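You operate a simulated robot arm through the tools that you are given. There is no shell and no other tool. Be economical: measure what you need, move in short steps, check, and stop when the job is done.

You run a simulated robot arm. Do the job below in one go: nothing can be reset, and whatever is moved stays where it is left.

Task
Count the green rings on the green belt top, then put as many of the small cream blocks from the green belt top on top of the green binder. Take the saucer from the belt past the gate and put it on top of the white side plate there. Put two of the short props from the green belt top on the lower deck of the orange cart. Take the squat white tin on the middle part of the machine bench and put it away on the shelf under the machine bench. Pull the console cupboard door open. Any order will do. Set down upright: short prop.

Only the result counts: the job must be done as asked and must still hold three seconds after the hand-in. Knocking over, shifting, dropping, spilling or breaking anything else fails it.

Robot
A 7-joint arm with a vacuum gripper on a trunk, on a base that drives. Base frame: it is fixed to the floor where the robot stands at the start and does not move with it; the origin is under the middle of the robot, x ahead of it, y to its left, z up. Readings come in m, rad, newtons and seconds.
With the tool pointing down near the work surface it reaches from about 0.1 to 0.6 m from the robot's upright axis, wherever it stands. Its first joint turns from -1.204 to 3.002 rad. Places, roughly: console cupboard door [1.8, -1.4, 0.4]; green binder [0.5, -0.25, 0.75]; green ring (6x6x2 cm) [0.4, 0.1, 0.8]; lower deck of the orange cart [-0.9, 2.8, 0.2]; saucer (15x15x4 cm) [0.6, 0.7, 0.8]; shelf under the machine bench [1.4, -4.6, 0.2]; short prop (5x5x5 cm) [0.4, 0.6, 0.8]; side plate (19x19x4 cm) [0.6, 0.2, 0.8]; small cream block (5x5x2 cm) [0.4, -0.2, 0.8]; squat white tin [1.5, -4.25, 1]. Payload 1.06 kg.
Tool frame: the origin (TCP) lies in the middle of the cups' lips, and z points out of the cups. The gripper has 1 cup of 0.024 m across, covering 0.024 by 0.024 m (tool x, y); the bellows give 0.008 m. With the vacuum on, a cup seals on a smooth face that it is pressed against (1 to 4 N); it does not hold porous or soft things. The pull reaches 23 N.
Orientation is that of the tool frame in the base frame, as a unit quaternion [x, y, z, w]. With the cups facing straight down, the tool's x points along the base's -x, its y along +y and its z along -z.

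Tools
- The arm moves only by the tool move_arm. Its arguments are lists of equal length, an entry for each row: "vac": the vacuum: 1 switches it on, 0 off; "linear": the shift along the tool's x, y, z in units of 20 mm (1.0 is 20 mm), a list of three; "rotation": the turn, a rotation vector about the tool's x, y, z in units of 4 degrees (1.0 is 4 degrees), a list of three. In form: {"vac": [vac, ...], "linear": [[x, y, z], ...], "rotation": [[rx, ry, rz], ...]}. A call has 1 to 8 rows; each row shifts and turns the commanded pose from where the row before left it, along the tool's axes as they then stand. A call with a number of a shift or a turn outside -1 to 1 is refused whole. Rows are played at 5 a second. More than 0.05 m and 0.15 rad between two rows, or a gripper value outside its range, and nothing of the call is played. A pose out of reach is approached as far as the arm can. The call stops where the force on the tool passes 40 N (or 10 N more than at its start, if that is more) or the arm is blocked; 0.2 s more then pass. The pull builds up within a second once a cup has sealed. Time passes only in rows, and 0.2 s behind the last, so rows that do not move give it time. The reply holds the time, the measured pose of the TCP, the force on the tool along the base axes and the pull of the vacuum, in the units named above and with some noise, with the torque about the TCP (base axes, N m) and any sound that the robot's microphone picked up.
- Cameras (640 x 400 px; columns grow to the right, rows downward): "scene" is now at [0.1451, 0.0286, 1.2104]; the picture's right is [0.36, -0.93, 0.00], its down [-0.74, -0.29, -0.61] and it looks along [0.56, 0.22, -0.80] (base axes); focal length 214 px, centre (320, 200). "wrist" rides on the gripper at [0.078, 0.019, -0.096] in the tool frame; the picture's right is [-0.24, 0.97, 0.00], its down [-0.71, -0.17, -0.69] and it looks along [-0.67, -0.16, 0.73] (tool axes); focal length 243 px, centre (320, 200). There is no depth. A picture from a camera that has moved, and an enlarged one, comes with that camera's place and axes in the base frame and with its lens.
- snapshot(camera): a new picture of that camera. The clock stands still meanwhile.
- raise_lower(by): slides the trunk up (or, below 0, down) by that many m; the arm and the scene camera ride with it, the base frame stays. It gives what a move gives, with no picture.
- steer(legs): drives the robot by 1 to 6 legs, each [ahead, left, turn to the left] in m, m and rad, along the robot's own axes; the way and the turn of a leg run together, so that a leg with both is an arc; at most 1.5 m and 3.142 rad a leg. The arm and the cameras ride along, it lands a little off, and it stops where it bumps. It gives what a move gives.
- turn_head(pan, tilt): turns the head with the scene camera to pan (to the left, within 1.396 rad either way) and tilt (down, from -0.506 to 1.204), counted from straight ahead of the robot. It gives what a move gives.
- close_up(camera, box): a new picture of the part [left, top, right, bottom] of that camera's present view, enlarged. The clock stands still meanwhile.
- job_done(): hands the job in; it is judged then, once.

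Go step by step. Nothing tells you exact positions but the pictures and the camera data: compare them with the known pose of the tool, close in by small moves and look again before you grip or let go. The budget is 196 turns and 174 pictures, counting those below and the enlarged ones. Unless the task says otherwise, let go and move clear before handing in.

The tools are called by a JSON object that holds its "name" and its "arguments". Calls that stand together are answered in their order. move_arm: Moves the arm, as the interface text tells. Its arguments: {"type":"object","properties":{"vac":{"type":"array"},"linear":{"type":"array"},"rotation":{"type":"array"}},"required":["vac","linear","rotation"]} The other tools are called the same way: raise_lower (by) slides the trunk up or down; steer (legs) drives the base; turn_head (pan, tilt) turns the head that bears the scene camera; snapshot (camera) takes a picture; close_up (camera, box) takes an enlarged picture of a part of a camera's view; job_done () hands the job in.

At the start:

```text
time: 0.0
tool_pos: [0.1933, 0.198, 1.0618]
ee_rot: [0.0, 1.0, 0.0, -0.001]
force: [-0.3, -0.4, 0.6]
torque: [0.03, 0.02, 0.01]
pull: 0.0
trunk travel left (down, up): [-0.4, 0.092]
robot x, y, heading: [-0.0, -0.0006, -0.002]
head pan, tilt: [0.37, 0.92]
```

scene: 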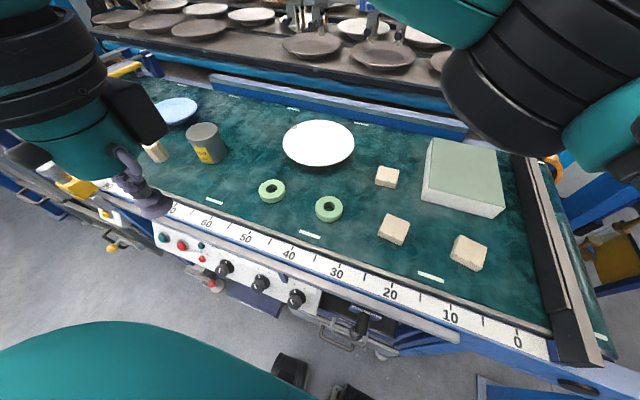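
wrist: 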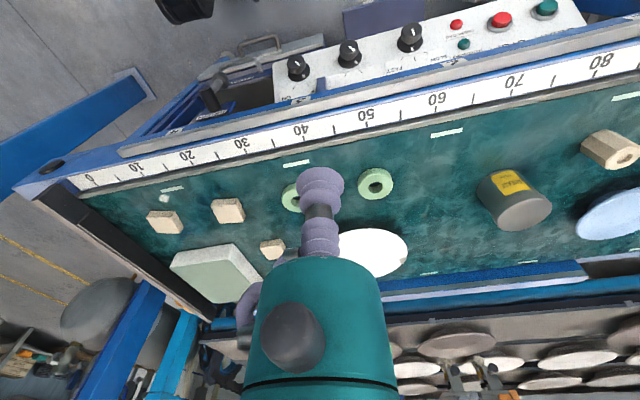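

I see two green rings, three cream blocks, the binder, the white plate, a grey tin, a prop and a bluish saucer. I'll look around more before moving.

{"name": "turn_head", "arguments": {"pan": 0.9, "tilt": 0.7}}

{"name": "snapshot", "arguments": {"camera": "scene"}}

{"name": "turn_head", "arguments": {"pan": 0, "tilt": 0.9}}

{"name": "snapshot", "arguments": {"camera": "scene"}}

```text
time: 0.9
tool_pos: [0.1931, 0.1976, 1.0611]
ee_rot: [0.0, 1.0, 0.0, 0.0]
force: [0.1, -0.2, -0.5]
torque: [0.0, 0.0, 0.01]
pull: 0.1
trunk travel left (down, up): [-0.4, 0.092]
robot x, y, heading: [-0.0004, -0.0019, -0.003]
head pan, tilt: [0.901, 0.7]
```

```text
171 pictures are left
camera scene: at [0.1285, 0.0682, 1.228], right [0.78, -0.62, 0.0], down [-0.4, -0.5, -0.76], along [0.48, 0.6, -0.64], focal length 214 px, centre (320, 200)
```

scene: 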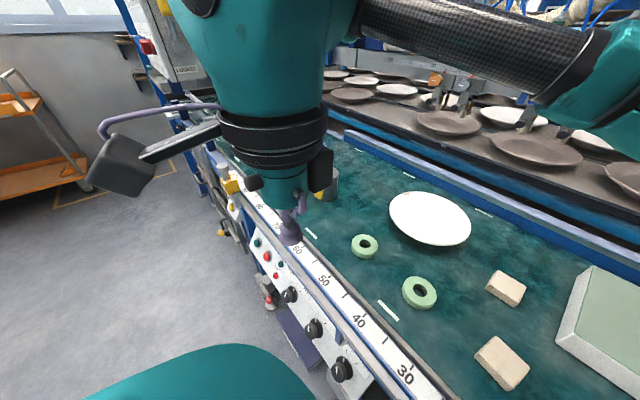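

```text
time: 2.1
tool_pos: [0.1929, 0.1982, 1.0612]
ee_rot: [0.0, 1.0, 0.0, -0.001]
force: [-0.1, 0.2, -0.4]
torque: [0.01, -0.03, 0.0]
pull: 0.0
trunk travel left (down, up): [-0.4, 0.092]
robot x, y, heading: [0.0017, 0.0001, 0.002]
head pan, tilt: [0.0, 0.901]
```

```text
170 pictures are left
camera scene: at [0.1512, 0.0018, 1.2119], right [0.0, -1.0, 0.0], down [-0.78, 0.0, -0.62], along [0.62, 0.0, -0.78], focal length 214 px, centre (320, 200)
```

scene: 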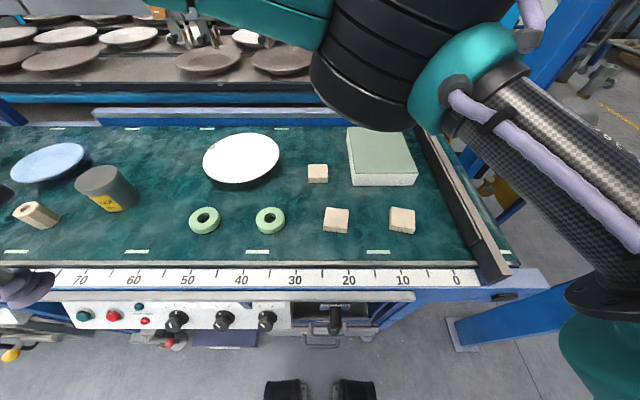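

Two rings, three blocks so far. I'll move the arm toward the front block near (0.44, -0.04), then look left for hidden items.

{"name": "move_arm", "arguments": {"vac": [0, 0, 0, 0, 0, 0, 0, 0], "linear": [[-1, -1, 0], [-1, -1, 0], [-1, -1, 0], [-1, -1, 0], [-1, -1, 0], [-1, -1, 0], [-1, -1, 0], [-1, -1, 0]], "rotation": [[0, 0, 0], [0, 0, 0], [0, 0, 0], [0, 0, 0], [0, 0, 0], [0, 0, 0], [0, 0, 0], [0, 0, 0]]}}

{"name": "move_arm", "arguments": {"vac": [0, 0, 0, 0, 0, 0, 0, 0], "linear": [[-1, -1, 1], [-1, -1, 1], [-1, -1, 1], [-1, -0.9, 1], [0, 0, 1], [0, 0, 1], [0, 0, 1], [0, 0, 1]], "rotation": [[0, 0, 0], [0, 0, 0], [0, 0, 0], [0, 0, 0], [0, 0, 0], [0, 0, 0], [0, 0, 0], [0, 0, 0]]}}

{"name": "snapshot", "arguments": {"camera": "wrist"}}

{"name": "turn_head", "arguments": {"pan": 0.9, "tilt": 0.7}}

{"name": "snapshot", "arguments": {"camera": "scene"}}

```text
time: 4.0
tool_pos: [0.3543, 0.0377, 1.0603]
ee_rot: [0.0, 1.0, 0.0, 0.0]
force: [-0.2, -0.3, -0.1]
torque: [0.01, 0.04, -0.02]
pull: 0.0
trunk travel left (down, up): [-0.4, 0.092]
robot x, y, heading: [-0.0005, -0.0019, -0.004]
head pan, tilt: [0.0, 0.901]
```

```text
time: 5.8
tool_pos: [0.4319, -0.045, 0.9005]
ee_rot: [-0.001, 1.0, -0.001, 0.0]
force: [-0.4, -0.1, -0.2]
torque: [-0.01, 0.0, 0.0]
pull: 0.1
trunk travel left (down, up): [-0.4, 0.092]
robot x, y, heading: [0.001, -0.0001, -0.002]
head pan, tilt: [0.0, 0.901]
```

```text
169 pictures are left
camera wrist: at [0.3531, -0.0239, 0.9955], right [0.23, 0.97, 0.0], down [0.71, -0.17, 0.69], along [0.67, -0.16, -0.73], focal length 243 px, centre (320, 200)
```

wrist: 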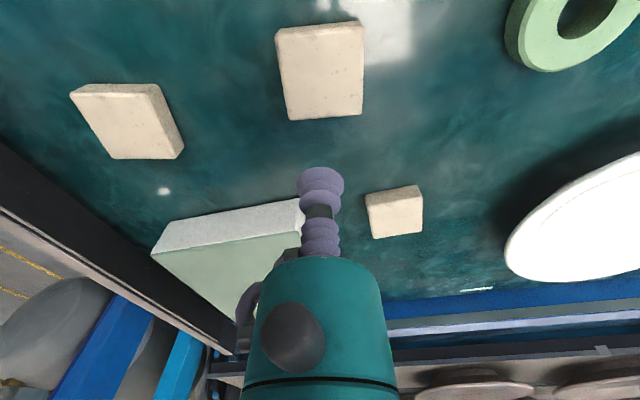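

```text
time: 7.0
tool_pos: [0.4335, -0.043, 0.9021]
ee_rot: [-0.001, 1.0, 0.001, 0.0]
force: [0.2, -0.3, -0.1]
torque: [-0.01, 0.03, -0.01]
pull: 0.0
trunk travel left (down, up): [-0.4, 0.092]
robot x, y, heading: [-0.003, -0.0043, -0.005]
head pan, tilt: [0.901, 0.7]
```

```text
168 pictures are left
camera scene: at [0.1285, 0.0682, 1.228], right [0.78, -0.62, 0.0], down [-0.4, -0.5, -0.76], along [0.48, 0.6, -0.64], focal length 214 px, centre (320, 200)
```

scene: 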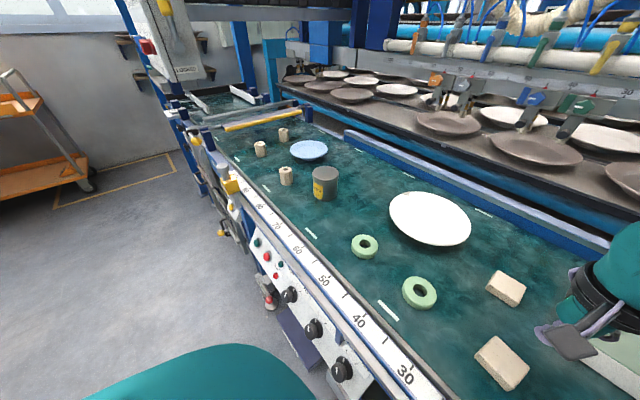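

{"name": "close_up", "arguments": {"camera": "scene", "box": [140, 60, 340, 185]}}

{"name": "close_up", "arguments": {"camera": "scene", "box": [220, 130, 480, 292]}}

```text
3.20 times, centred on (240, 122) of scene
camera zoom: at [0.1285, 0.0682, 1.228], right [0.78, -0.62, 0.0], down [-0.4, -0.5, -0.76], along [0.48, 0.6, -0.64], focal length 686 px, centre (576, 448)
```

zoom: 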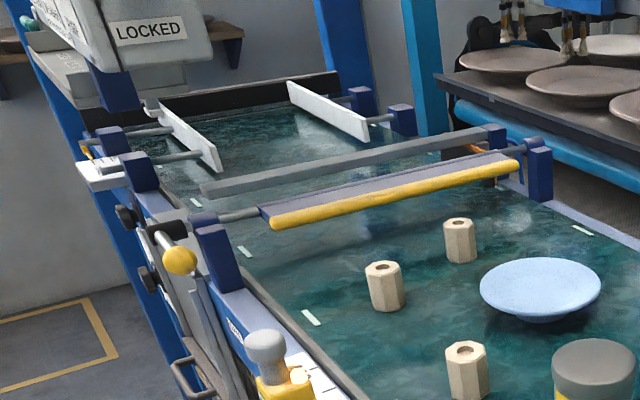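

```text
2.46 times, centred on (350, 211) of scene
camera zoom: at [0.1285, 0.0682, 1.228], right [0.78, -0.62, 0.0], down [-0.4, -0.5, -0.76], along [0.48, 0.6, -0.64], focal length 528 px, centre (246, 173)
```

zoom: 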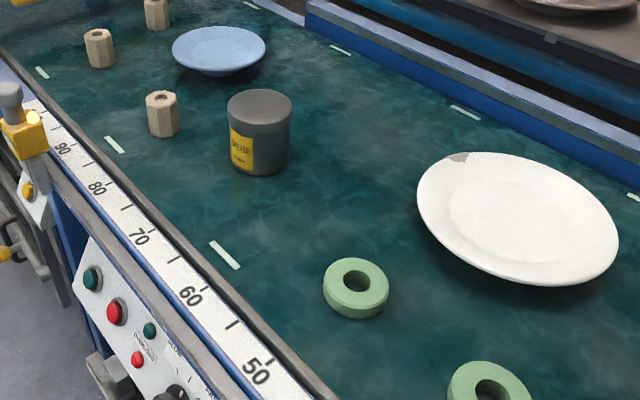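

Triangulating puts the block tops near z 0.84 (A at about 0.393, -0.034) and the binder top near 0.867, with its front edge at x 0.50. I'll go above block A.

{"name": "move_arm", "arguments": {"vac": [0, 0, 0], "linear": [[0, 0.4, 0], [1, 0, 0.5], [1, 0, 0.5]], "rotation": [[0, 0, 0], [0, 0, 0], [0, 0, 0]]}}

{"name": "snapshot", "arguments": {"camera": "wrist"}}

```text
time: 7.8
tool_pos: [0.3943, -0.0326, 0.8811]
ee_rot: [0.001, 1.0, 0.0, 0.0]
force: [-0.2, -0.2, 0.3]
torque: [0.0, 0.02, 0.05]
pull: 0.1
trunk travel left (down, up): [-0.4, 0.092]
robot x, y, heading: [-0.0015, 0.0021, -0.002]
head pan, tilt: [0.901, 0.7]
```

```text
165 pictures are left
camera wrist: at [0.3148, -0.0135, 0.9765], right [0.24, 0.97, 0.0], down [0.71, -0.17, 0.69], along [0.67, -0.16, -0.73], focal length 243 px, centre (320, 200)
```

wrist: 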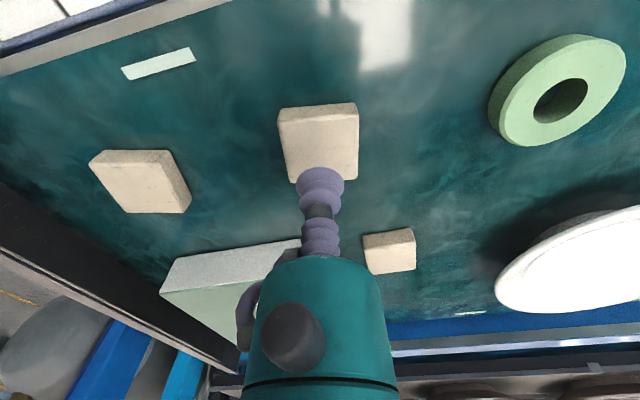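

The cup is lined up with block A; I descend with vacuum on.

{"name": "move_arm", "arguments": {"vac": [1, 1, 1, 1], "linear": [[0, 0, 1], [0, 0, 0.6], [0, 0, 0.3], [0, 0, 0.15]], "rotation": [[0, 0, 0], [0, 0, 0], [0, 0, 0], [0, 0, 0]]}}

```text
time: 8.8
tool_pos: [0.3925, -0.0326, 0.8404]
ee_rot: [0.0, 1.0, 0.0, 0.0]
force: [0.0, 0.1, 0.5]
torque: [-0.04, 0.0, 0.02]
pull: 22.8
trunk travel left (down, up): [-0.4, 0.092]
robot x, y, heading: [-0.005, 0.0023, -0.005]
head pan, tilt: [0.901, 0.7]
```

Sealed. I lift and carry it to above the binder at about (0.55, -0.105).

{"name": "move_arm", "arguments": {"vac": [1, 1, 1, 1, 1], "linear": [[0, 0, -1], [0, 0, -1], [0, 0, -1], [0, 0, -1], [0, 0, -0.5]], "rotation": [[0, 0, 0], [0, 0, 0], [0, 0, 0], [0, 0, 0], [0, 0, 0]]}}

{"name": "move_arm", "arguments": {"vac": [1, 1, 1, 1, 1, 1, 1, 1], "linear": [[-1, -0.45, 0], [-1, -0.45, 0], [-1, -0.45, 0], [-1, -0.45, 0], [-1, -0.45, 0], [-1, -0.45, 0], [-1, -0.45, 0], [-0.9, -0.45, 0]], "rotation": [[0, 0, 0], [0, 0, 0], [0, 0, 0], [0, 0, 0], [0, 0, 0], [0, 0, 0], [0, 0, 0], [0, 0, 0]]}}

{"name": "snapshot", "arguments": {"camera": "wrist"}}

{"name": "turn_head", "arguments": {"pan": 0, "tilt": 0.8}}

{"name": "snapshot", "arguments": {"camera": "scene"}}

```text
time: 9.9
tool_pos: [0.3941, -0.033, 0.932]
ee_rot: [0.0, 1.0, 0.0, 0.0]
force: [-0.5, 0.4, -0.7]
torque: [0.0, 0.0, -0.02]
pull: 22.8
trunk travel left (down, up): [-0.4, 0.092]
robot x, y, heading: [-0.0041, -0.0012, -0.002]
head pan, tilt: [0.901, 0.7]
```

```text
time: 11.8
tool_pos: [0.5513, -0.1072, 0.9302]
ee_rot: [0.0, 1.0, 0.0, 0.001]
force: [-0.5, 0.1, -0.9]
torque: [0.02, 0.01, 0.02]
pull: 22.8
trunk travel left (down, up): [-0.4, 0.092]
robot x, y, heading: [0.0028, -0.0002, 0.001]
head pan, tilt: [0.901, 0.7]
```

```text
164 pictures are left
camera wrist: at [0.4736, -0.0863, 1.0257], right [0.24, 0.97, 0.0], down [0.71, -0.17, 0.69], along [0.67, -0.16, -0.73], focal length 243 px, centre (320, 200)
```

wrist: 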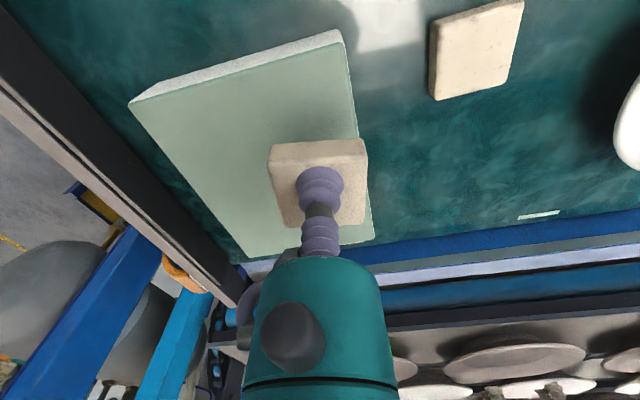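

```text
time: 12.9
tool_pos: [0.5517, -0.107, 0.9308]
ee_rot: [0.0, 1.0, 0.0, 0.0]
force: [0.8, 0.6, -0.9]
torque: [-0.01, 0.0, 0.02]
pull: 22.8
trunk travel left (down, up): [-0.4, 0.092]
robot x, y, heading: [0.001, 0.0033, -0.003]
head pan, tilt: [0.0, 0.799]
```

```text
163 pictures are left
camera scene: at [0.1564, 0.0018, 1.2198], right [0.0, -1.0, 0.0], down [-0.72, 0.0, -0.7], along [0.7, 0.0, -0.72], focal length 214 px, centre (320, 200)
```

scene: 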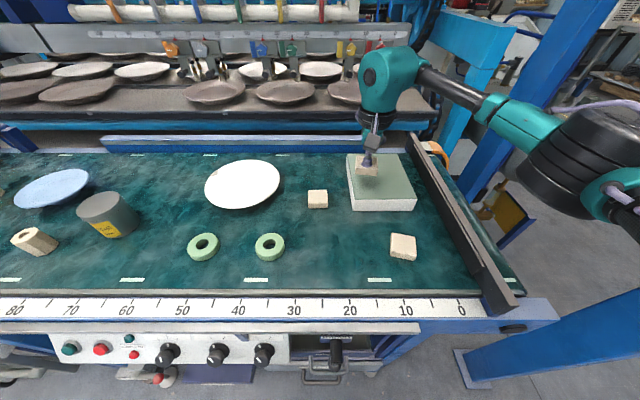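

The binder spans x 0.50–0.69, y -0.22 to -0.08. I shift 1 cm right and lower.

{"name": "move_arm", "arguments": {"vac": [1, 1, 1, 1, 1], "linear": [[0, -0.5, 0], [0, 0, 1], [0, 0, 0.6], [0, 0, 0.3], [0, 0, 0.2]], "rotation": [[0, 0, 0], [0, 0, 0], [0, 0, 0], [0, 0, 0], [0, 0, 0]]}}

```text
time: 14.2
tool_pos: [0.5514, -0.1155, 0.8875]
ee_rot: [0.0, 1.0, 0.0, 0.0]
force: [0.3, -0.3, -0.3]
torque: [-0.01, 0.0, 0.0]
pull: 23.2
trunk travel left (down, up): [-0.4, 0.092]
robot x, y, heading: [-0.0006, -0.0046, 0.003]
head pan, tilt: [0.0, 0.799]
```

{"name": "move_arm", "arguments": {"vac": [1, 1], "linear": [[0, 0, 0.15], [0, 0, 0.1]], "rotation": [[0, 0, 0], [0, 0, 0]]}}

{"name": "close_up", "arguments": {"camera": "scene", "box": [320, 130, 440, 220]}}

```text
time: 14.8
tool_pos: [0.5499, -0.1151, 0.8843]
ee_rot: [0.0, 1.0, 0.001, 0.001]
force: [1.9, -2.4, 9.8]
torque: [0.0, -0.01, 0.07]
pull: 22.6
trunk travel left (down, up): [-0.4, 0.092]
robot x, y, heading: [0.0011, -0.0019, -0.001]
head pan, tilt: [0.0, 0.799]
```

```text
4.44 times, centred on (380, 175) of scene
camera zoom: at [0.1558, 0.0016, 1.2201], right [0.0, -1.0, 0.0], down [-0.72, 0.0, -0.7], along [0.7, 0.0, -0.72], focal length 953 px, centre (53, 311)
```

zoom: 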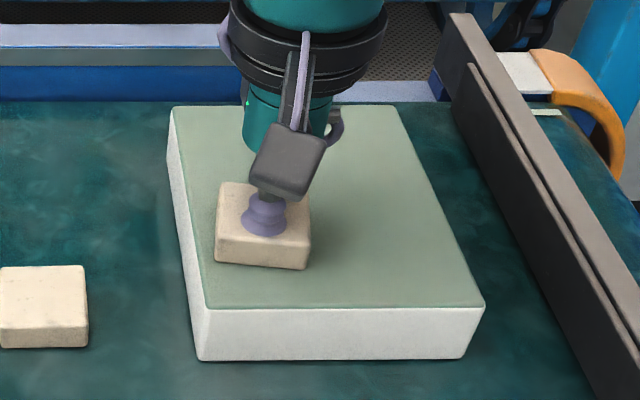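

Contact made. Release, lift, and go to block B near (0.393, -0.167).

{"name": "move_arm", "arguments": {"vac": [0, 0, 0, 0, 0, 0], "linear": [[0, 0, -0.1], [0, 0, 0], [0, 0, 0], [0, 0, -0.5], [0, 0, -1], [0, 0, -1]], "rotation": [[0, 0, 0], [0, 0, 0], [0, 0, 0], [0, 0, 0], [0, 0, 0], [0, 0, 0]]}}

{"name": "move_arm", "arguments": {"vac": [0, 0, 0, 0, 0, 0, 0, 0], "linear": [[1, -0.33, 0], [1, -0.33, 0], [1, -0.33, 0], [1, -0.33, 0], [1, -0.33, 0], [1, -0.33, 0], [1, -0.33, 0.8], [0.85, -0.33, 0.8]], "rotation": [[0, 0, 0], [0, 0, 0], [0, 0, 0], [0, 0, 0], [0, 0, 0], [0, 0, 0], [0, 0, 0], [0, 0, 0]]}}

{"name": "snapshot", "arguments": {"camera": "wrist"}}

```text
time: 16.1
tool_pos: [0.5517, -0.1146, 0.9333]
ee_rot: [-0.001, 1.0, 0.001, 0.0]
force: [-0.4, 0.2, -0.3]
torque: [-0.01, -0.01, 0.01]
pull: 0.1
trunk travel left (down, up): [-0.4, 0.092]
robot x, y, heading: [-0.0021, 0.0015, -0.003]
head pan, tilt: [0.0, 0.799]
```

```text
time: 17.9
tool_pos: [0.394, -0.1674, 0.9029]
ee_rot: [0.0, 1.0, 0.0, 0.0]
force: [0.4, 0.6, 0.9]
torque: [0.01, 0.02, -0.02]
pull: 0.0
trunk travel left (down, up): [-0.4, 0.092]
robot x, y, heading: [0.0006, -0.0014, 0.002]
head pan, tilt: [0.0, 0.799]
```

```text
161 pictures are left
camera wrist: at [0.3136, -0.1476, 0.9975], right [0.24, 0.97, 0.0], down [0.71, -0.17, 0.69], along [0.67, -0.16, -0.73], focal length 243 px, centre (320, 200)
```

wrist: 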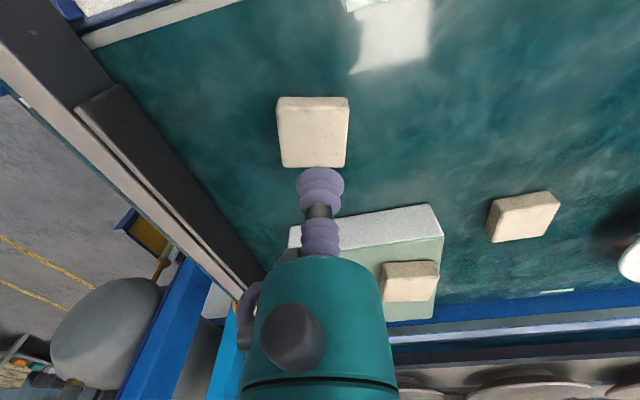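

{"name": "move_arm", "arguments": {"vac": [0, 1, 1, 1, 1, 1], "linear": [[0, -0.2, 1], [0, 0, 1], [0, 0, 0.6], [0, 0, 0.35], [0, 0, 0.2], [0, 0, 0]], "rotation": [[0, 0, 0], [0, 0, 0], [0, 0, 0], [0, 0, 0], [0, 0, 0], [0, 0, 0]]}}

```text
time: 19.4
tool_pos: [0.3935, -0.1704, 0.8399]
ee_rot: [0.0, 1.0, 0.0, 0.0]
force: [-0.4, 0.2, 1.3]
torque: [-0.01, 0.04, 0.01]
pull: 22.7
trunk travel left (down, up): [-0.4, 0.092]
robot x, y, heading: [-0.0007, -0.0017, -0.002]
head pan, tilt: [0.0, 0.799]
```

{"name": "move_arm", "arguments": {"vac": [1, 1, 1, 1, 1], "linear": [[0, 0, -1], [0, 0, -1], [0, 0, -1], [0, 0, -1], [0, 0, -0.5]], "rotation": [[0, 0, 0], [0, 0, 0], [0, 0, 0], [0, 0, 0], [0, 0, 0]]}}

{"name": "move_arm", "arguments": {"vac": [1, 1, 1, 1, 1, 1, 1, 1], "linear": [[-1, -0.1, 0], [-1, -0.1, 0], [-1, -0.1, 0], [-1, -0.1, 0], [-1, -0.1, 0], [-1, -0.1, 0], [-1, -0.1, 0], [-1, -0.1, 0]], "rotation": [[0, 0, 0], [0, 0, 0], [0, 0, 0], [0, 0, 0], [0, 0, 0], [0, 0, 0], [0, 0, 0], [0, 0, 0]]}}

{"name": "snapshot", "arguments": {"camera": "wrist"}}

```text
time: 20.6
tool_pos: [0.395, -0.1715, 0.93]
ee_rot: [-0.001, 1.0, 0.0, 0.0]
force: [0.1, 0.6, -1.3]
torque: [-0.01, 0.01, 0.0]
pull: 22.9
trunk travel left (down, up): [-0.4, 0.092]
robot x, y, heading: [-0.002, -0.0009, 0.001]
head pan, tilt: [0.0, 0.799]
```

```text
time: 22.4
tool_pos: [0.5522, -0.1883, 0.931]
ee_rot: [0.0, 1.0, 0.0, -0.001]
force: [0.7, 0.4, -0.8]
torque: [-0.03, -0.01, -0.01]
pull: 22.5
trunk travel left (down, up): [-0.4, 0.092]
robot x, y, heading: [0.0009, -0.001, -0.002]
head pan, tilt: [0.0, 0.799]
```

```text
160 pictures are left
camera wrist: at [0.4735, -0.1687, 1.0254], right [0.24, 0.97, 0.0], down [0.71, -0.17, 0.69], along [0.67, -0.16, -0.73], focal length 243 px, centre (320, 200)
```

wrist: 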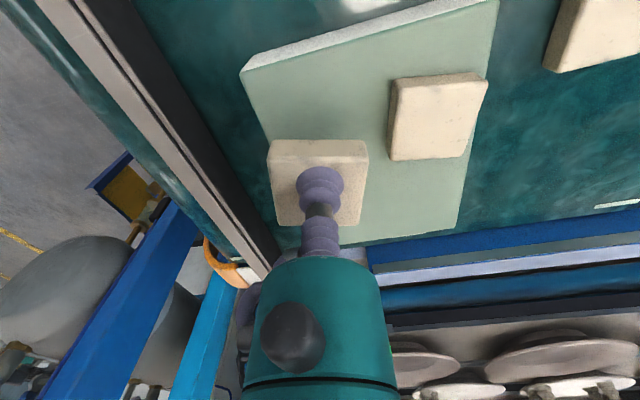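

{"name": "move_arm", "arguments": {"vac": [1, 1, 1, 1, 1, 1], "linear": [[0, 0.25, 0], [0, 0, 1], [0, 0, 0.6], [0, 0, 0.4], [0, 0, 0.2], [0, 0, 0.1]], "rotation": [[0, 0, 0], [0, 0, 0], [0, 0, 0], [0, 0, 0], [0, 0, 0], [0, 0, 0]]}}

```text
time: 23.8
tool_pos: [0.5536, -0.1825, 0.8851]
ee_rot: [0.0, 1.0, 0.001, 0.0]
force: [0.7, -0.1, 1.2]
torque: [-0.04, -0.03, -0.03]
pull: 23.0
trunk travel left (down, up): [-0.4, 0.092]
robot x, y, heading: [0.0019, -0.0004, -0.0]
head pan, tilt: [0.0, 0.799]
```

{"name": "move_arm", "arguments": {"vac": [1, 0, 0, 0, 0, 0, 0, 0], "linear": [[0, 0, 0.1], [0, 0, 0], [0, 0, 0], [0, 0, -0.2], [0, 0, -0.5], [0, 0, -1], [0, 0, -1], [0, 0, -1]], "rotation": [[0, 0, 0], [0, 0, 0], [0, 0, 0], [0, 0, 0], [0, 0, 0], [0, 0, 0], [0, 0, 0], [0, 0, 0]]}}

{"name": "close_up", "arguments": {"camera": "scene", "box": [320, 130, 440, 220]}}

```text
time: 25.6
tool_pos: [0.5541, -0.1832, 0.9571]
ee_rot: [0.001, 1.0, 0.0, 0.001]
force: [0.8, -1.0, -0.3]
torque: [0.0, -0.01, -0.01]
pull: 0.0
trunk travel left (down, up): [-0.4, 0.092]
robot x, y, heading: [-0.0014, 0.0023, -0.005]
head pan, tilt: [0.0, 0.799]
```

```text
4.44 times, centred on (380, 175) of scene
camera zoom: at [0.1563, 0.0018, 1.2198], right [0.0, -1.0, 0.0], down [-0.72, 0.0, -0.7], along [0.7, 0.0, -0.72], focal length 953 px, centre (53, 311)
```

zoom: 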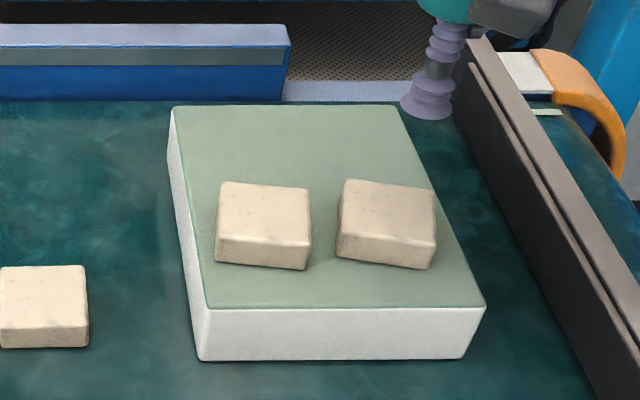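

Two blocks sit on the binder. Next I raise the arm and drive left along the belt to reach the saucer (about 0.554, 0.668) and plate (about 0.565, 0.20).

{"name": "move_arm", "arguments": {"vac": [0, 0, 0, 0, 0, 0, 0, 0], "linear": [[0, 0, -1], [0, 0, -1], [0, 0, -1], [0, 0, -1], [1, 1, 0], [1, 1, 0], [1, 1, 0], [1, 1, 0]], "rotation": [[0, 0, 0], [0, 0, 0], [0, 0, 0], [0, 0, 0], [0, 0, 0], [0, 0, 0], [0, 0, 0], [0, 0, 0]]}}

{"name": "steer", "arguments": {"legs": [[0, 0.44, 0]]}}

{"name": "turn_head", "arguments": {"pan": 0.4, "tilt": 0.85}}

{"name": "snapshot", "arguments": {"camera": "scene"}}

```text
time: 27.4
tool_pos: [0.4744, -0.1029, 1.0359]
ee_rot: [0.0, 1.0, 0.0, 0.0]
force: [-0.4, -0.1, -0.7]
torque: [0.02, -0.01, -0.01]
pull: 0.1
trunk travel left (down, up): [-0.4, 0.092]
robot x, y, heading: [0.0033, 0.0003, 0.004]
head pan, tilt: [0.0, 0.799]
```

```text
time: 31.7
tool_pos: [0.4751, 0.3353, 1.0363]
ee_rot: [0.001, 1.0, -0.001, 0.0]
force: [-0.1, -0.2, -0.4]
torque: [0.01, 0.01, -0.01]
pull: 0.1
trunk travel left (down, up): [-0.4, 0.092]
robot x, y, heading: [0.0004, 0.4408, 0.0]
head pan, tilt: [0.0, 0.799]
```

```text
time: 32.6
tool_pos: [0.4744, 0.336, 1.0355]
ee_rot: [0.001, 1.0, 0.0, 0.0]
force: [-0.7, -0.1, -0.6]
torque: [0.02, -0.01, 0.0]
pull: 0.1
trunk travel left (down, up): [-0.4, 0.092]
robot x, y, heading: [0.0021, 0.4394, -0.005]
head pan, tilt: [0.4, 0.85]
```

```text
158 pictures are left
camera scene: at [0.1483, 0.4712, 1.2158], right [0.39, -0.92, 0.0], down [-0.69, -0.29, -0.66], along [0.61, 0.26, -0.75], focal length 214 px, centre (320, 200)
```

scene: 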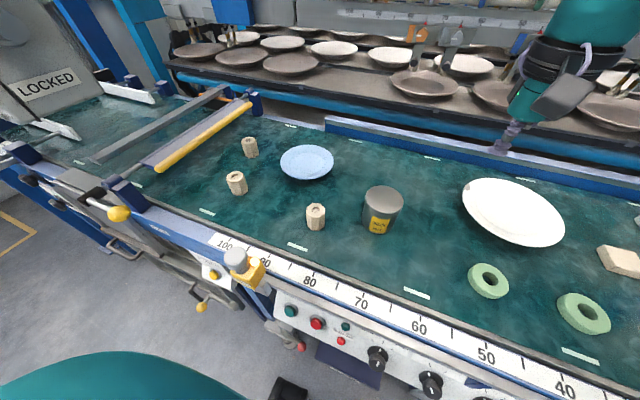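

Only two rings confirmed. I move above the saucer.

{"name": "move_arm", "arguments": {"vac": [0, 0, 0, 0, 0, 0, 0, 0], "linear": [[-0.4, 1, 0], [-0.4, 1, 0], [-0.4, 1, 0], [-0.4, 1, 0], [-0.4, 1, 0], [-0.4, 1, 0], [-0.4, 1, 0], [-0.4, 1, 0]], "rotation": [[0, 0, 0], [0, 0, 0], [0, 0, 0], [0, 0, 0], [0, 0, 0], [0, 0, 0], [0, 0, 0], [0, 0, 0]]}}

{"name": "move_arm", "arguments": {"vac": [0, 0, 0, 0, 0, 0, 0, 0], "linear": [[-0.1, 1, 0], [-0.1, 1, 0], [-0.1, 1, 0], [-0.1, 1, 0], [-0.1, 1, 0], [0, 1, 0], [0, 1, 1], [0, 1, 1]], "rotation": [[0, 0, 0], [0, 0, 0], [0, 0, 0], [0, 0, 0], [0, 0, 0], [0, 0, 0], [0, 0, 0], [0, 0, 0]]}}

{"name": "snapshot", "arguments": {"camera": "wrist"}}

```text
time: 34.4
tool_pos: [0.5399, 0.4979, 1.0382]
ee_rot: [0.001, 1.0, 0.0, -0.001]
force: [-0.5, -0.6, -0.1]
torque: [-0.02, 0.01, 0.0]
pull: 0.1
trunk travel left (down, up): [-0.4, 0.092]
robot x, y, heading: [0.0014, 0.4378, -0.005]
head pan, tilt: [0.4, 0.85]
```

```text
time: 36.2
tool_pos: [0.5507, 0.5432, 1.0101]
ee_rot: [0.001, 1.0, 0.001, 0.001]
force: [0.0, -0.3, -0.5]
torque: [0.01, 0.04, 0.04]
pull: 0.0
out of reach, approached as far as the arm can: row 3, 4, 5, 6, 7, 8
trunk travel left (down, up): [-0.4, 0.092]
robot x, y, heading: [0.0014, 0.4365, -0.002]
head pan, tilt: [0.4, 0.85]
```

```text
157 pictures are left
camera wrist: at [0.4729, 0.5619, 1.1052], right [0.24, 0.97, 0.0], down [0.71, -0.17, 0.69], along [0.67, -0.16, -0.73], focal length 243 px, centre (320, 200)
```

wrist: 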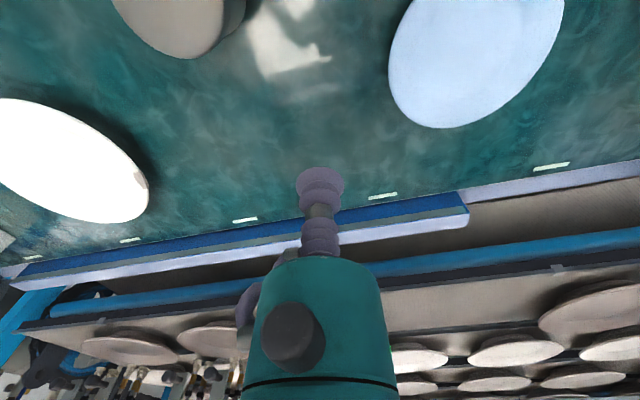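

The arm's reach to the left is limited, so I'll drive further left.

{"name": "steer", "arguments": {"legs": [[0, 0.2, 0]]}}

{"name": "move_arm", "arguments": {"vac": [0, 0, 0, 0], "linear": [[0, -0.9, 0], [0, -0.9, 0], [0, -0.9, 0], [0, -0.9, 1]], "rotation": [[0, 0, 0], [0, 0, 0], [0, 0, 0], [0, 0, 0]]}}

{"name": "snapshot", "arguments": {"camera": "wrist"}}

```text
time: 38.6
tool_pos: [0.5524, 0.74, 1.0102]
ee_rot: [0.002, 1.0, 0.002, 0.0]
force: [-0.1, 0.1, -0.5]
torque: [-0.01, -0.01, 0.0]
pull: 0.0
trunk travel left (down, up): [-0.4, 0.092]
robot x, y, heading: [-0.002, 0.6392, -0.004]
head pan, tilt: [0.4, 0.85]
```

```text
time: 39.6
tool_pos: [0.5524, 0.6708, 0.9891]
ee_rot: [0.002, 1.0, 0.001, 0.001]
force: [0.6, -0.5, -0.3]
torque: [0.0, 0.0, 0.0]
pull: 0.1
trunk travel left (down, up): [-0.4, 0.092]
robot x, y, heading: [0.005, 0.6401, -0.003]
head pan, tilt: [0.4, 0.85]
```

```text
156 pictures are left
camera wrist: at [0.4723, 0.691, 1.0835], right [0.24, 0.97, 0.0], down [0.71, -0.18, 0.69], along [0.67, -0.16, -0.73], focal length 243 px, centre (320, 200)
```

wrist: 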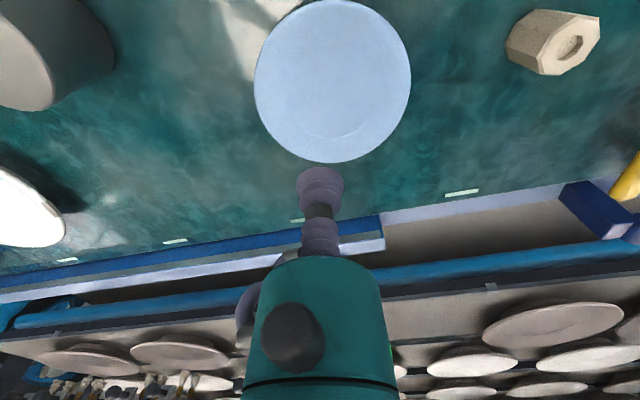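

{"name": "move_arm", "arguments": {"vac": [0, 0, 0, 0, 0], "linear": [[0.5, 0.5, 0], [0, 0, 1], [0, 0, 1], [0, 0, 1], [0, 0, 1]], "rotation": [[0, 0, 0], [0, 0, 0], [0, 0, 0], [0, 0, 0], [0, 0, 0]]}}

{"name": "snapshot", "arguments": {"camera": "wrist"}}

{"name": "turn_head", "arguments": {"pan": 0.1, "tilt": 0.85}}

{"name": "snapshot", "arguments": {"camera": "scene"}}

```text
time: 40.8
tool_pos: [0.5409, 0.6792, 0.9094]
ee_rot: [0.003, 1.0, 0.001, -0.001]
force: [0.6, -0.4, 0.1]
torque: [0.0, 0.0, -0.01]
pull: 0.0
trunk travel left (down, up): [-0.4, 0.092]
robot x, y, heading: [0.0027, 0.6418, -0.002]
head pan, tilt: [0.4, 0.85]
```

```text
155 pictures are left
camera wrist: at [0.4622, 0.699, 1.0042], right [0.24, 0.97, 0.0], down [0.71, -0.18, 0.69], along [0.67, -0.16, -0.73], focal length 243 px, centre (320, 200)
```

wrist: 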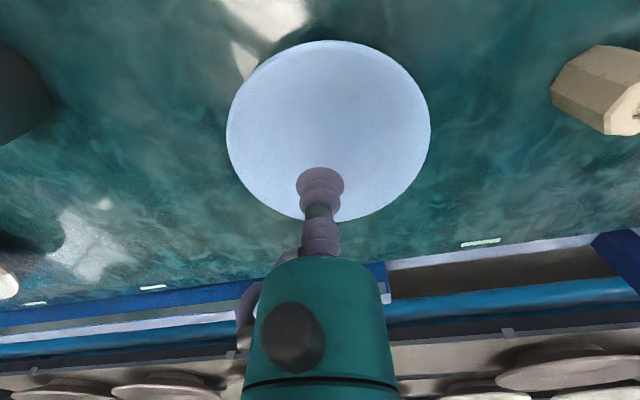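

```text
time: 41.6
tool_pos: [0.5417, 0.6796, 0.9081]
ee_rot: [0.002, 1.0, 0.001, 0.0]
force: [-0.5, -0.3, -0.8]
torque: [-0.02, 0.0, -0.01]
pull: 0.1
trunk travel left (down, up): [-0.4, 0.092]
robot x, y, heading: [-0.001, 0.6401, -0.006]
head pan, tilt: [0.099, 0.85]
```

```text
154 pictures are left
camera scene: at [0.1545, 0.6476, 1.2158], right [0.1, -1.0, 0.0], down [-0.75, -0.07, -0.66], along [0.66, 0.06, -0.75], focal length 214 px, centre (320, 200)
```

scene: 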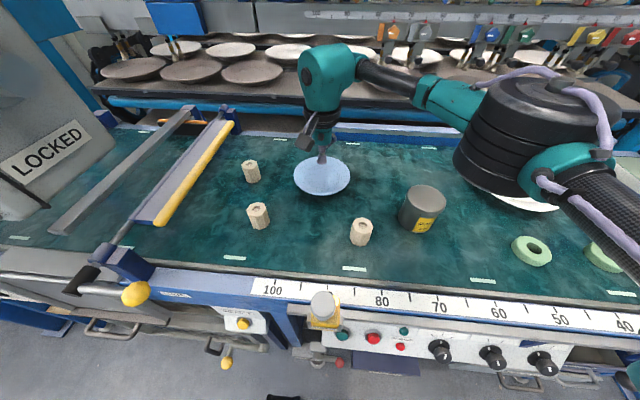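

{"name": "move_arm", "arguments": {"vac": [1, 1, 1, 1, 1, 1, 1], "linear": [[0.05, 0.15, 0], [0, 0, 1], [0, 0, 1], [0, 0, 1], [0, 0, 0.25], [0, 0, 0.25], [0, 0, 0.25]], "rotation": [[0, 0, 0], [0, 0, 0], [0, 0, 0], [0, 0, 0], [0, 0, 0], [0, 0, 0], [0, 0, 0]]}}

```text
time: 43.2
tool_pos: [0.5405, 0.6818, 0.8375]
ee_rot: [0.003, 1.0, 0.002, 0.002]
force: [-4.0, -2.4, 21.1]
torque: [-0.04, -0.06, -0.09]
pull: 23.1
trunk travel left (down, up): [-0.4, 0.092]
robot x, y, heading: [-0.0009, 0.6373, -0.007]
head pan, tilt: [0.099, 0.85]
```

The saucer is sealed. I lift it to z≈1.0 and drive back right toward the plate.

{"name": "move_arm", "arguments": {"vac": [1, 1, 1, 1, 1, 1, 1, 1], "linear": [[0, 0, -0.5], [0, 0, -1], [0, 0, -1], [0, 0, -1], [0, 0, -1], [0, 0, -1], [0, 0, -1], [0, 0, -1]], "rotation": [[0, 0, 0], [0, 0, 0], [0, 0, 0], [0, 0, 0], [0, 0, 0], [0, 0, 0], [0, 0, 0], [0, 0, 0]]}}

{"name": "steer", "arguments": {"legs": [[0, -0.3, 0]]}}

{"name": "move_arm", "arguments": {"vac": [1, 1, 1, 1, 1, 1, 1, 1], "linear": [[-0.1, -1, 0], [-0.1, -1, 0], [-0.1, -1, 0], [-0.1, -1, 0], [-0.1, -1, 0], [-0.1, -1, 0], [-0.1, -1, 0], [-0.1, -1, 0]], "rotation": [[0, 0, 0], [0, 0, 0], [0, 0, 0], [0, 0, 0], [0, 0, 0], [0, 0, 0], [0, 0, 0], [0, 0, 0]]}}

{"name": "turn_head", "arguments": {"pan": -0.3, "tilt": 0.85}}

{"name": "snapshot", "arguments": {"camera": "scene"}}

{"name": "snapshot", "arguments": {"camera": "wrist"}}

```text
time: 45.0
tool_pos: [0.5403, 0.6807, 0.9843]
ee_rot: [0.001, 1.0, 0.001, 0.0]
force: [0.4, -0.9, -2.2]
torque: [0.02, 0.04, -0.01]
pull: 22.7
trunk travel left (down, up): [-0.4, 0.092]
robot x, y, heading: [0.001, 0.6405, -0.005]
head pan, tilt: [0.099, 0.85]
```

```text
time: 48.1
tool_pos: [0.5384, 0.3799, 0.9839]
ee_rot: [0.007, 1.0, 0.001, 0.0]
force: [0.1, 0.0, -1.4]
torque: [0.02, 0.06, 0.0]
pull: 22.3
trunk travel left (down, up): [-0.4, 0.092]
robot x, y, heading: [-0.0013, 0.3428, -0.017]
head pan, tilt: [0.099, 0.85]
```

```text
time: 50.0
tool_pos: [0.551, 0.2195, 0.9844]
ee_rot: [0.007, 1.0, 0.001, -0.001]
force: [0.0, -0.2, -2.2]
torque: [0.0, 0.06, -0.03]
pull: 22.5
trunk travel left (down, up): [-0.4, 0.092]
robot x, y, heading: [-0.0013, 0.342, -0.012]
head pan, tilt: [0.099, 0.85]
```

```text
time: 50.8
tool_pos: [0.5526, 0.2196, 0.9853]
ee_rot: [0.007, 1.0, 0.0, 0.0]
force: [0.6, 0.2, -1.5]
torque: [0.0, 0.05, -0.02]
pull: 22.8
trunk travel left (down, up): [-0.4, 0.092]
robot x, y, heading: [-0.0029, 0.3449, -0.01]
head pan, tilt: [-0.3, 0.85]
```

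```text
153 pictures are left
camera scene: at [0.1486, 0.3209, 1.2157], right [-0.31, -0.95, 0.0], down [-0.71, 0.23, -0.66], along [0.63, -0.2, -0.75], focal length 214 px, centre (320, 200)
```

scene: 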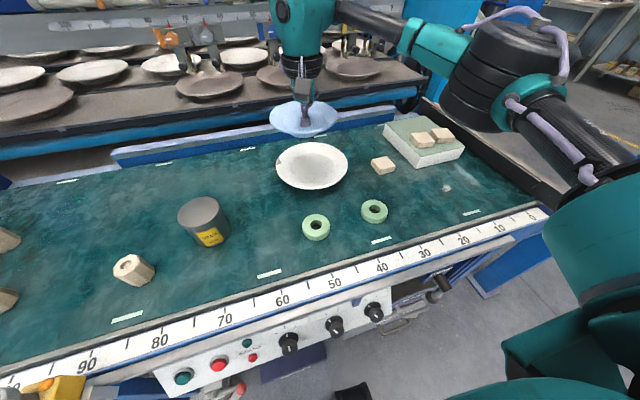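

```text
152 pictures are left
camera wrist: at [0.4725, 0.2406, 1.08], right [0.25, 0.97, 0.0], down [0.71, -0.18, 0.69], along [0.66, -0.17, -0.73], focal length 243 px, centre (320, 200)
```

wrist: 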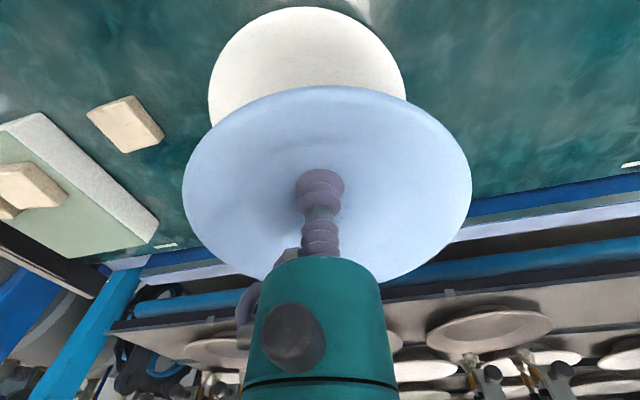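

The plate centre is at about (0.558, 0.208). I adjust and lower partway.

{"name": "move_arm", "arguments": {"vac": [1, 1, 1, 1, 1, 1], "linear": [[-0.25, -0.6, 0], [0, 0, 1], [0, 0, 1], [0, 0, 1], [0, 0, 1], [0, 0, 0.5]], "rotation": [[0, 0, 0], [0, 0, 0], [0, 0, 0], [0, 0, 0], [0, 0, 0], [0, 0, 0]]}}

{"name": "snapshot", "arguments": {"camera": "wrist"}}

{"name": "close_up", "arguments": {"camera": "scene", "box": [240, 100, 400, 200]}}

```text
time: 52.2
tool_pos: [0.5572, 0.2081, 0.8935]
ee_rot: [0.006, 1.0, 0.0, 0.001]
force: [0.1, -0.5, -1.5]
torque: [0.01, 0.04, 0.01]
pull: 23.2
trunk travel left (down, up): [-0.4, 0.092]
robot x, y, heading: [-0.0005, 0.345, -0.011]
head pan, tilt: [-0.3, 0.85]
```

```text
151 pictures are left
camera wrist: at [0.4777, 0.2295, 0.9889], right [0.25, 0.97, 0.0], down [0.7, -0.18, 0.69], along [0.66, -0.17, -0.73], focal length 243 px, centre (320, 200)
```

wrist: 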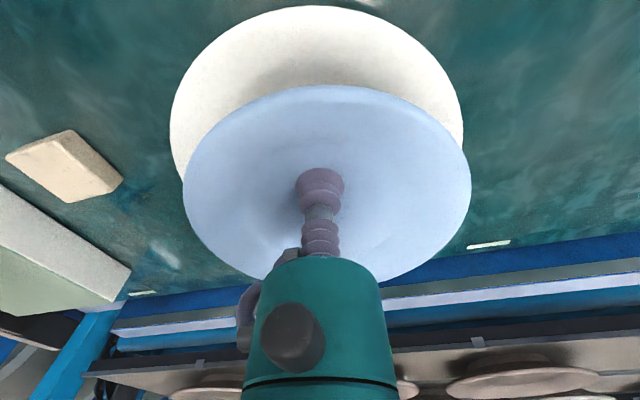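

```text
4.00 times, centred on (320, 150) of scene
camera zoom: at [0.1486, 0.3208, 1.2158], right [-0.31, -0.95, 0.0], down [-0.71, 0.23, -0.66], along [0.63, -0.2, -0.75], focal length 858 px, centre (320, 400)
```

zoom: 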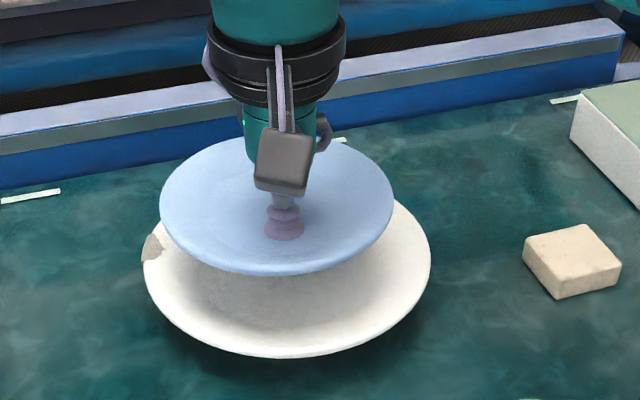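

Alignment is good; saucer needs about 6 mm to the right. Then I lower to contact.

{"name": "move_arm", "arguments": {"vac": [1, 1, 1, 1, 1, 1], "linear": [[0, -0.3, 0], [0, 0, 1], [0, 0, 0.5], [0, 0, 0.25], [0, 0, 0.15], [0, 0, 0.15]], "rotation": [[0, 0, 0], [0, 0, 0], [0, 0, 0], [0, 0, 0], [0, 0, 0], [0, 0, 0]]}}

{"name": "close_up", "arguments": {"camera": "scene", "box": [240, 100, 400, 200]}}

```text
time: 53.6
tool_pos: [0.5583, 0.2031, 0.8586]
ee_rot: [0.008, 1.0, 0.002, 0.003]
force: [8.0, -3.6, 36.8]
torque: [-0.02, 0.1, -0.04]
pull: 22.1
trunk travel left (down, up): [-0.4, 0.092]
robot x, y, heading: [-0.0021, 0.3442, -0.013]
head pan, tilt: [-0.3, 0.85]
```

```text
4.00 times, centred on (320, 150) of scene
camera zoom: at [0.1467, 0.3214, 1.2164], right [-0.31, -0.95, 0.0], down [-0.71, 0.23, -0.66], along [0.63, -0.2, -0.75], focal length 858 px, centre (320, 400)
```

zoom: 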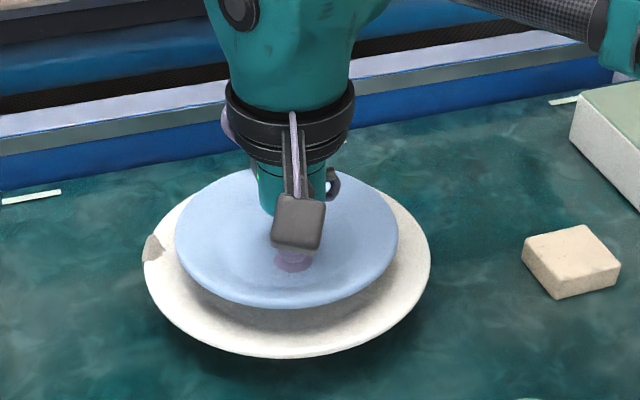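

Contact and centred. Release.

{"name": "move_arm", "arguments": {"vac": [1, 0, 0, 0, 0, 0, 0, 0], "linear": [[0, 0, -0.25], [0, 0, 0], [0, 0, 0], [0, 0, 0], [0, 0, -0.3], [0, 0, -1], [0, 0, -1], [0, 0, -1]], "rotation": [[0, 0, 0], [0, 0, 0], [0, 0, 0], [0, 0, 0], [0, 0, 0], [0, 0, 0], [0, 0, 0], [0, 0, 0]]}}

{"name": "move_arm", "arguments": {"vac": [0, 0, 0, 0], "linear": [[0, 0, -1], [0, 0, -1], [0, 0, -1], [0, 0, -1]], "rotation": [[0, 0, 0], [0, 0, 0], [0, 0, 0], [0, 0, 0]]}}

{"name": "snapshot", "arguments": {"camera": "scene"}}

```text
time: 55.4
tool_pos: [0.5567, 0.2025, 0.9235]
ee_rot: [0.008, 1.0, 0.0, -0.001]
force: [0.7, 0.5, 0.4]
torque: [-0.01, -0.02, -0.01]
pull: 0.2
trunk travel left (down, up): [-0.4, 0.092]
robot x, y, heading: [-0.0001, 0.3437, -0.016]
head pan, tilt: [-0.3, 0.85]
```

```text
time: 56.4
tool_pos: [0.5567, 0.2032, 1.0023]
ee_rot: [0.007, 1.0, 0.001, 0.0]
force: [0.6, -0.6, -0.1]
torque: [-0.01, 0.02, -0.03]
pull: 0.0
trunk travel left (down, up): [-0.4, 0.092]
robot x, y, heading: [-0.0027, 0.3469, -0.011]
head pan, tilt: [-0.3, 0.85]
```

```text
148 pictures are left
camera scene: at [0.1484, 0.3209, 1.2158], right [-0.31, -0.95, 0.0], down [-0.71, 0.23, -0.66], along [0.63, -0.2, -0.75], focal length 214 px, centre (320, 200)
```

scene: 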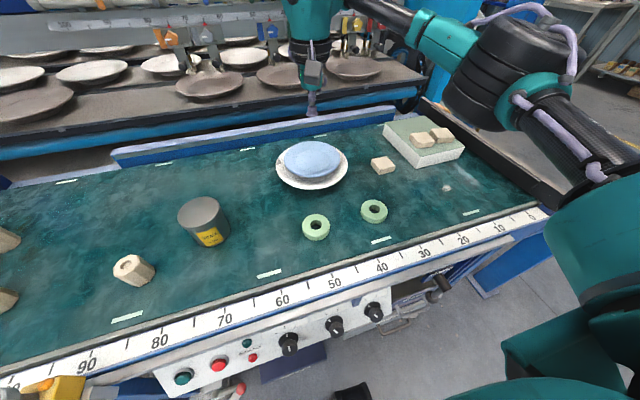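

The saucer sits well. Now I drive left to inspect the props.

{"name": "steer", "arguments": {"legs": [[0, 0.4, 0.012]]}}

{"name": "move_arm", "arguments": {"vac": [0, 0, 0, 0, 0, 0, 0, 0], "linear": [[1, 0.8, 0], [1, 0.8, 0], [1, 0.8, 0], [1, 0.8, 0], [0, 0, 0], [0, 0, 0], [0, 0, 0], [0, 0, 0]], "rotation": [[0, 0, 0], [0, 0, 0], [0, 0, 0], [0, 0, 0], [0, 0, 0], [0, 0, 0], [0, 0, 0], [0, 0, 0]]}}

{"name": "turn_head", "arguments": {"pan": 0.2, "tilt": 0.85}}

{"name": "snapshot", "arguments": {"camera": "scene"}}

{"name": "snapshot", "arguments": {"camera": "wrist"}}

```text
time: 60.4
tool_pos: [0.5612, 0.6059, 1.0022]
ee_rot: [-0.003, 1.0, 0.0, -0.001]
force: [0.1, -0.3, 0.4]
torque: [-0.01, 0.02, 0.0]
pull: 0.0
trunk travel left (down, up): [-0.4, 0.092]
robot x, y, heading: [0.0013, 0.7369, 0.001]
head pan, tilt: [-0.3, 0.85]
```

```text
time: 62.2
tool_pos: [0.4805, 0.6703, 1.0011]
ee_rot: [-0.003, 1.0, 0.001, 0.0]
force: [-0.6, 0.4, 0.6]
torque: [-0.01, -0.01, 0.01]
pull: 0.0
trunk travel left (down, up): [-0.4, 0.092]
robot x, y, heading: [0.0035, 0.7343, 0.009]
head pan, tilt: [-0.3, 0.85]
```

```text
time: 63.1
tool_pos: [0.4804, 0.6697, 1.0022]
ee_rot: [-0.002, 1.0, 0.0, 0.0]
force: [-0.4, -0.4, 1.3]
torque: [-0.01, -0.03, -0.03]
pull: 0.1
trunk travel left (down, up): [-0.4, 0.092]
robot x, y, heading: [0.0023, 0.7358, 0.011]
head pan, tilt: [0.201, 0.85]
```

```text
147 pictures are left
camera scene: at [0.1525, 0.7555, 1.2158], right [0.2, -0.98, 0.0], down [-0.74, -0.15, -0.66], along [0.65, 0.13, -0.75], focal length 214 px, centre (320, 200)
```

scene: 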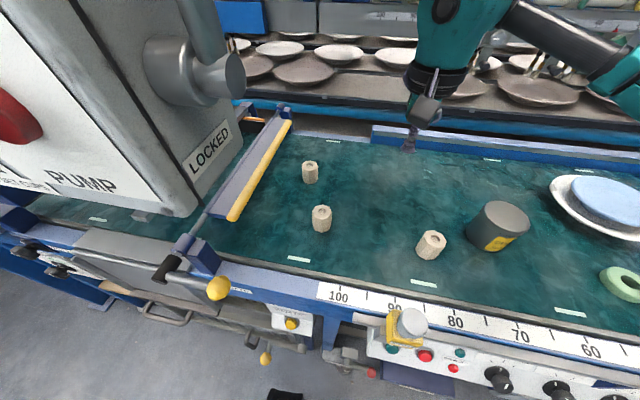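

```text
146 pictures are left
camera wrist: at [0.401, 0.6892, 1.0969], right [0.23, 0.97, 0.0], down [0.71, -0.17, 0.69], along [0.67, -0.16, -0.73], focal length 243 px, centre (320, 200)
```

wrist: 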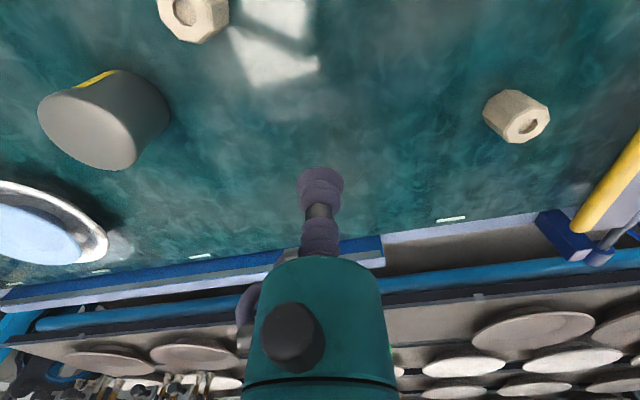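

{"name": "close_up", "arguments": {"camera": "scene", "box": [280, 140, 480, 265]}}

{"name": "close_up", "arguments": {"camera": "wrist", "box": [460, 70, 580, 145]}}

```text
3.20 times, centred on (380, 202) of scene
camera zoom: at [0.1525, 0.7555, 1.2158], right [0.2, -0.98, 0.0], down [-0.74, -0.15, -0.66], along [0.65, 0.13, -0.75], focal length 686 px, centre (128, 192)
```

zoom: 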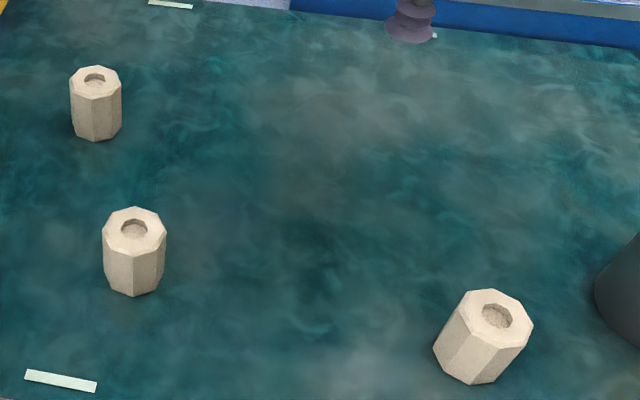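

```text
5.33 times, centred on (520, 108) of wrist
camera zoom: at [0.401, 0.6892, 1.0969], right [0.23, 0.97, 0.0], down [0.71, -0.17, 0.69], along [0.67, -0.16, -0.73], focal length 1294 px, centre (-747, 693)
```

zoom: 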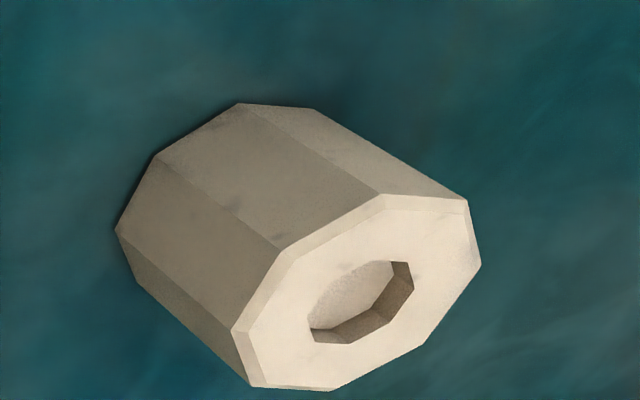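

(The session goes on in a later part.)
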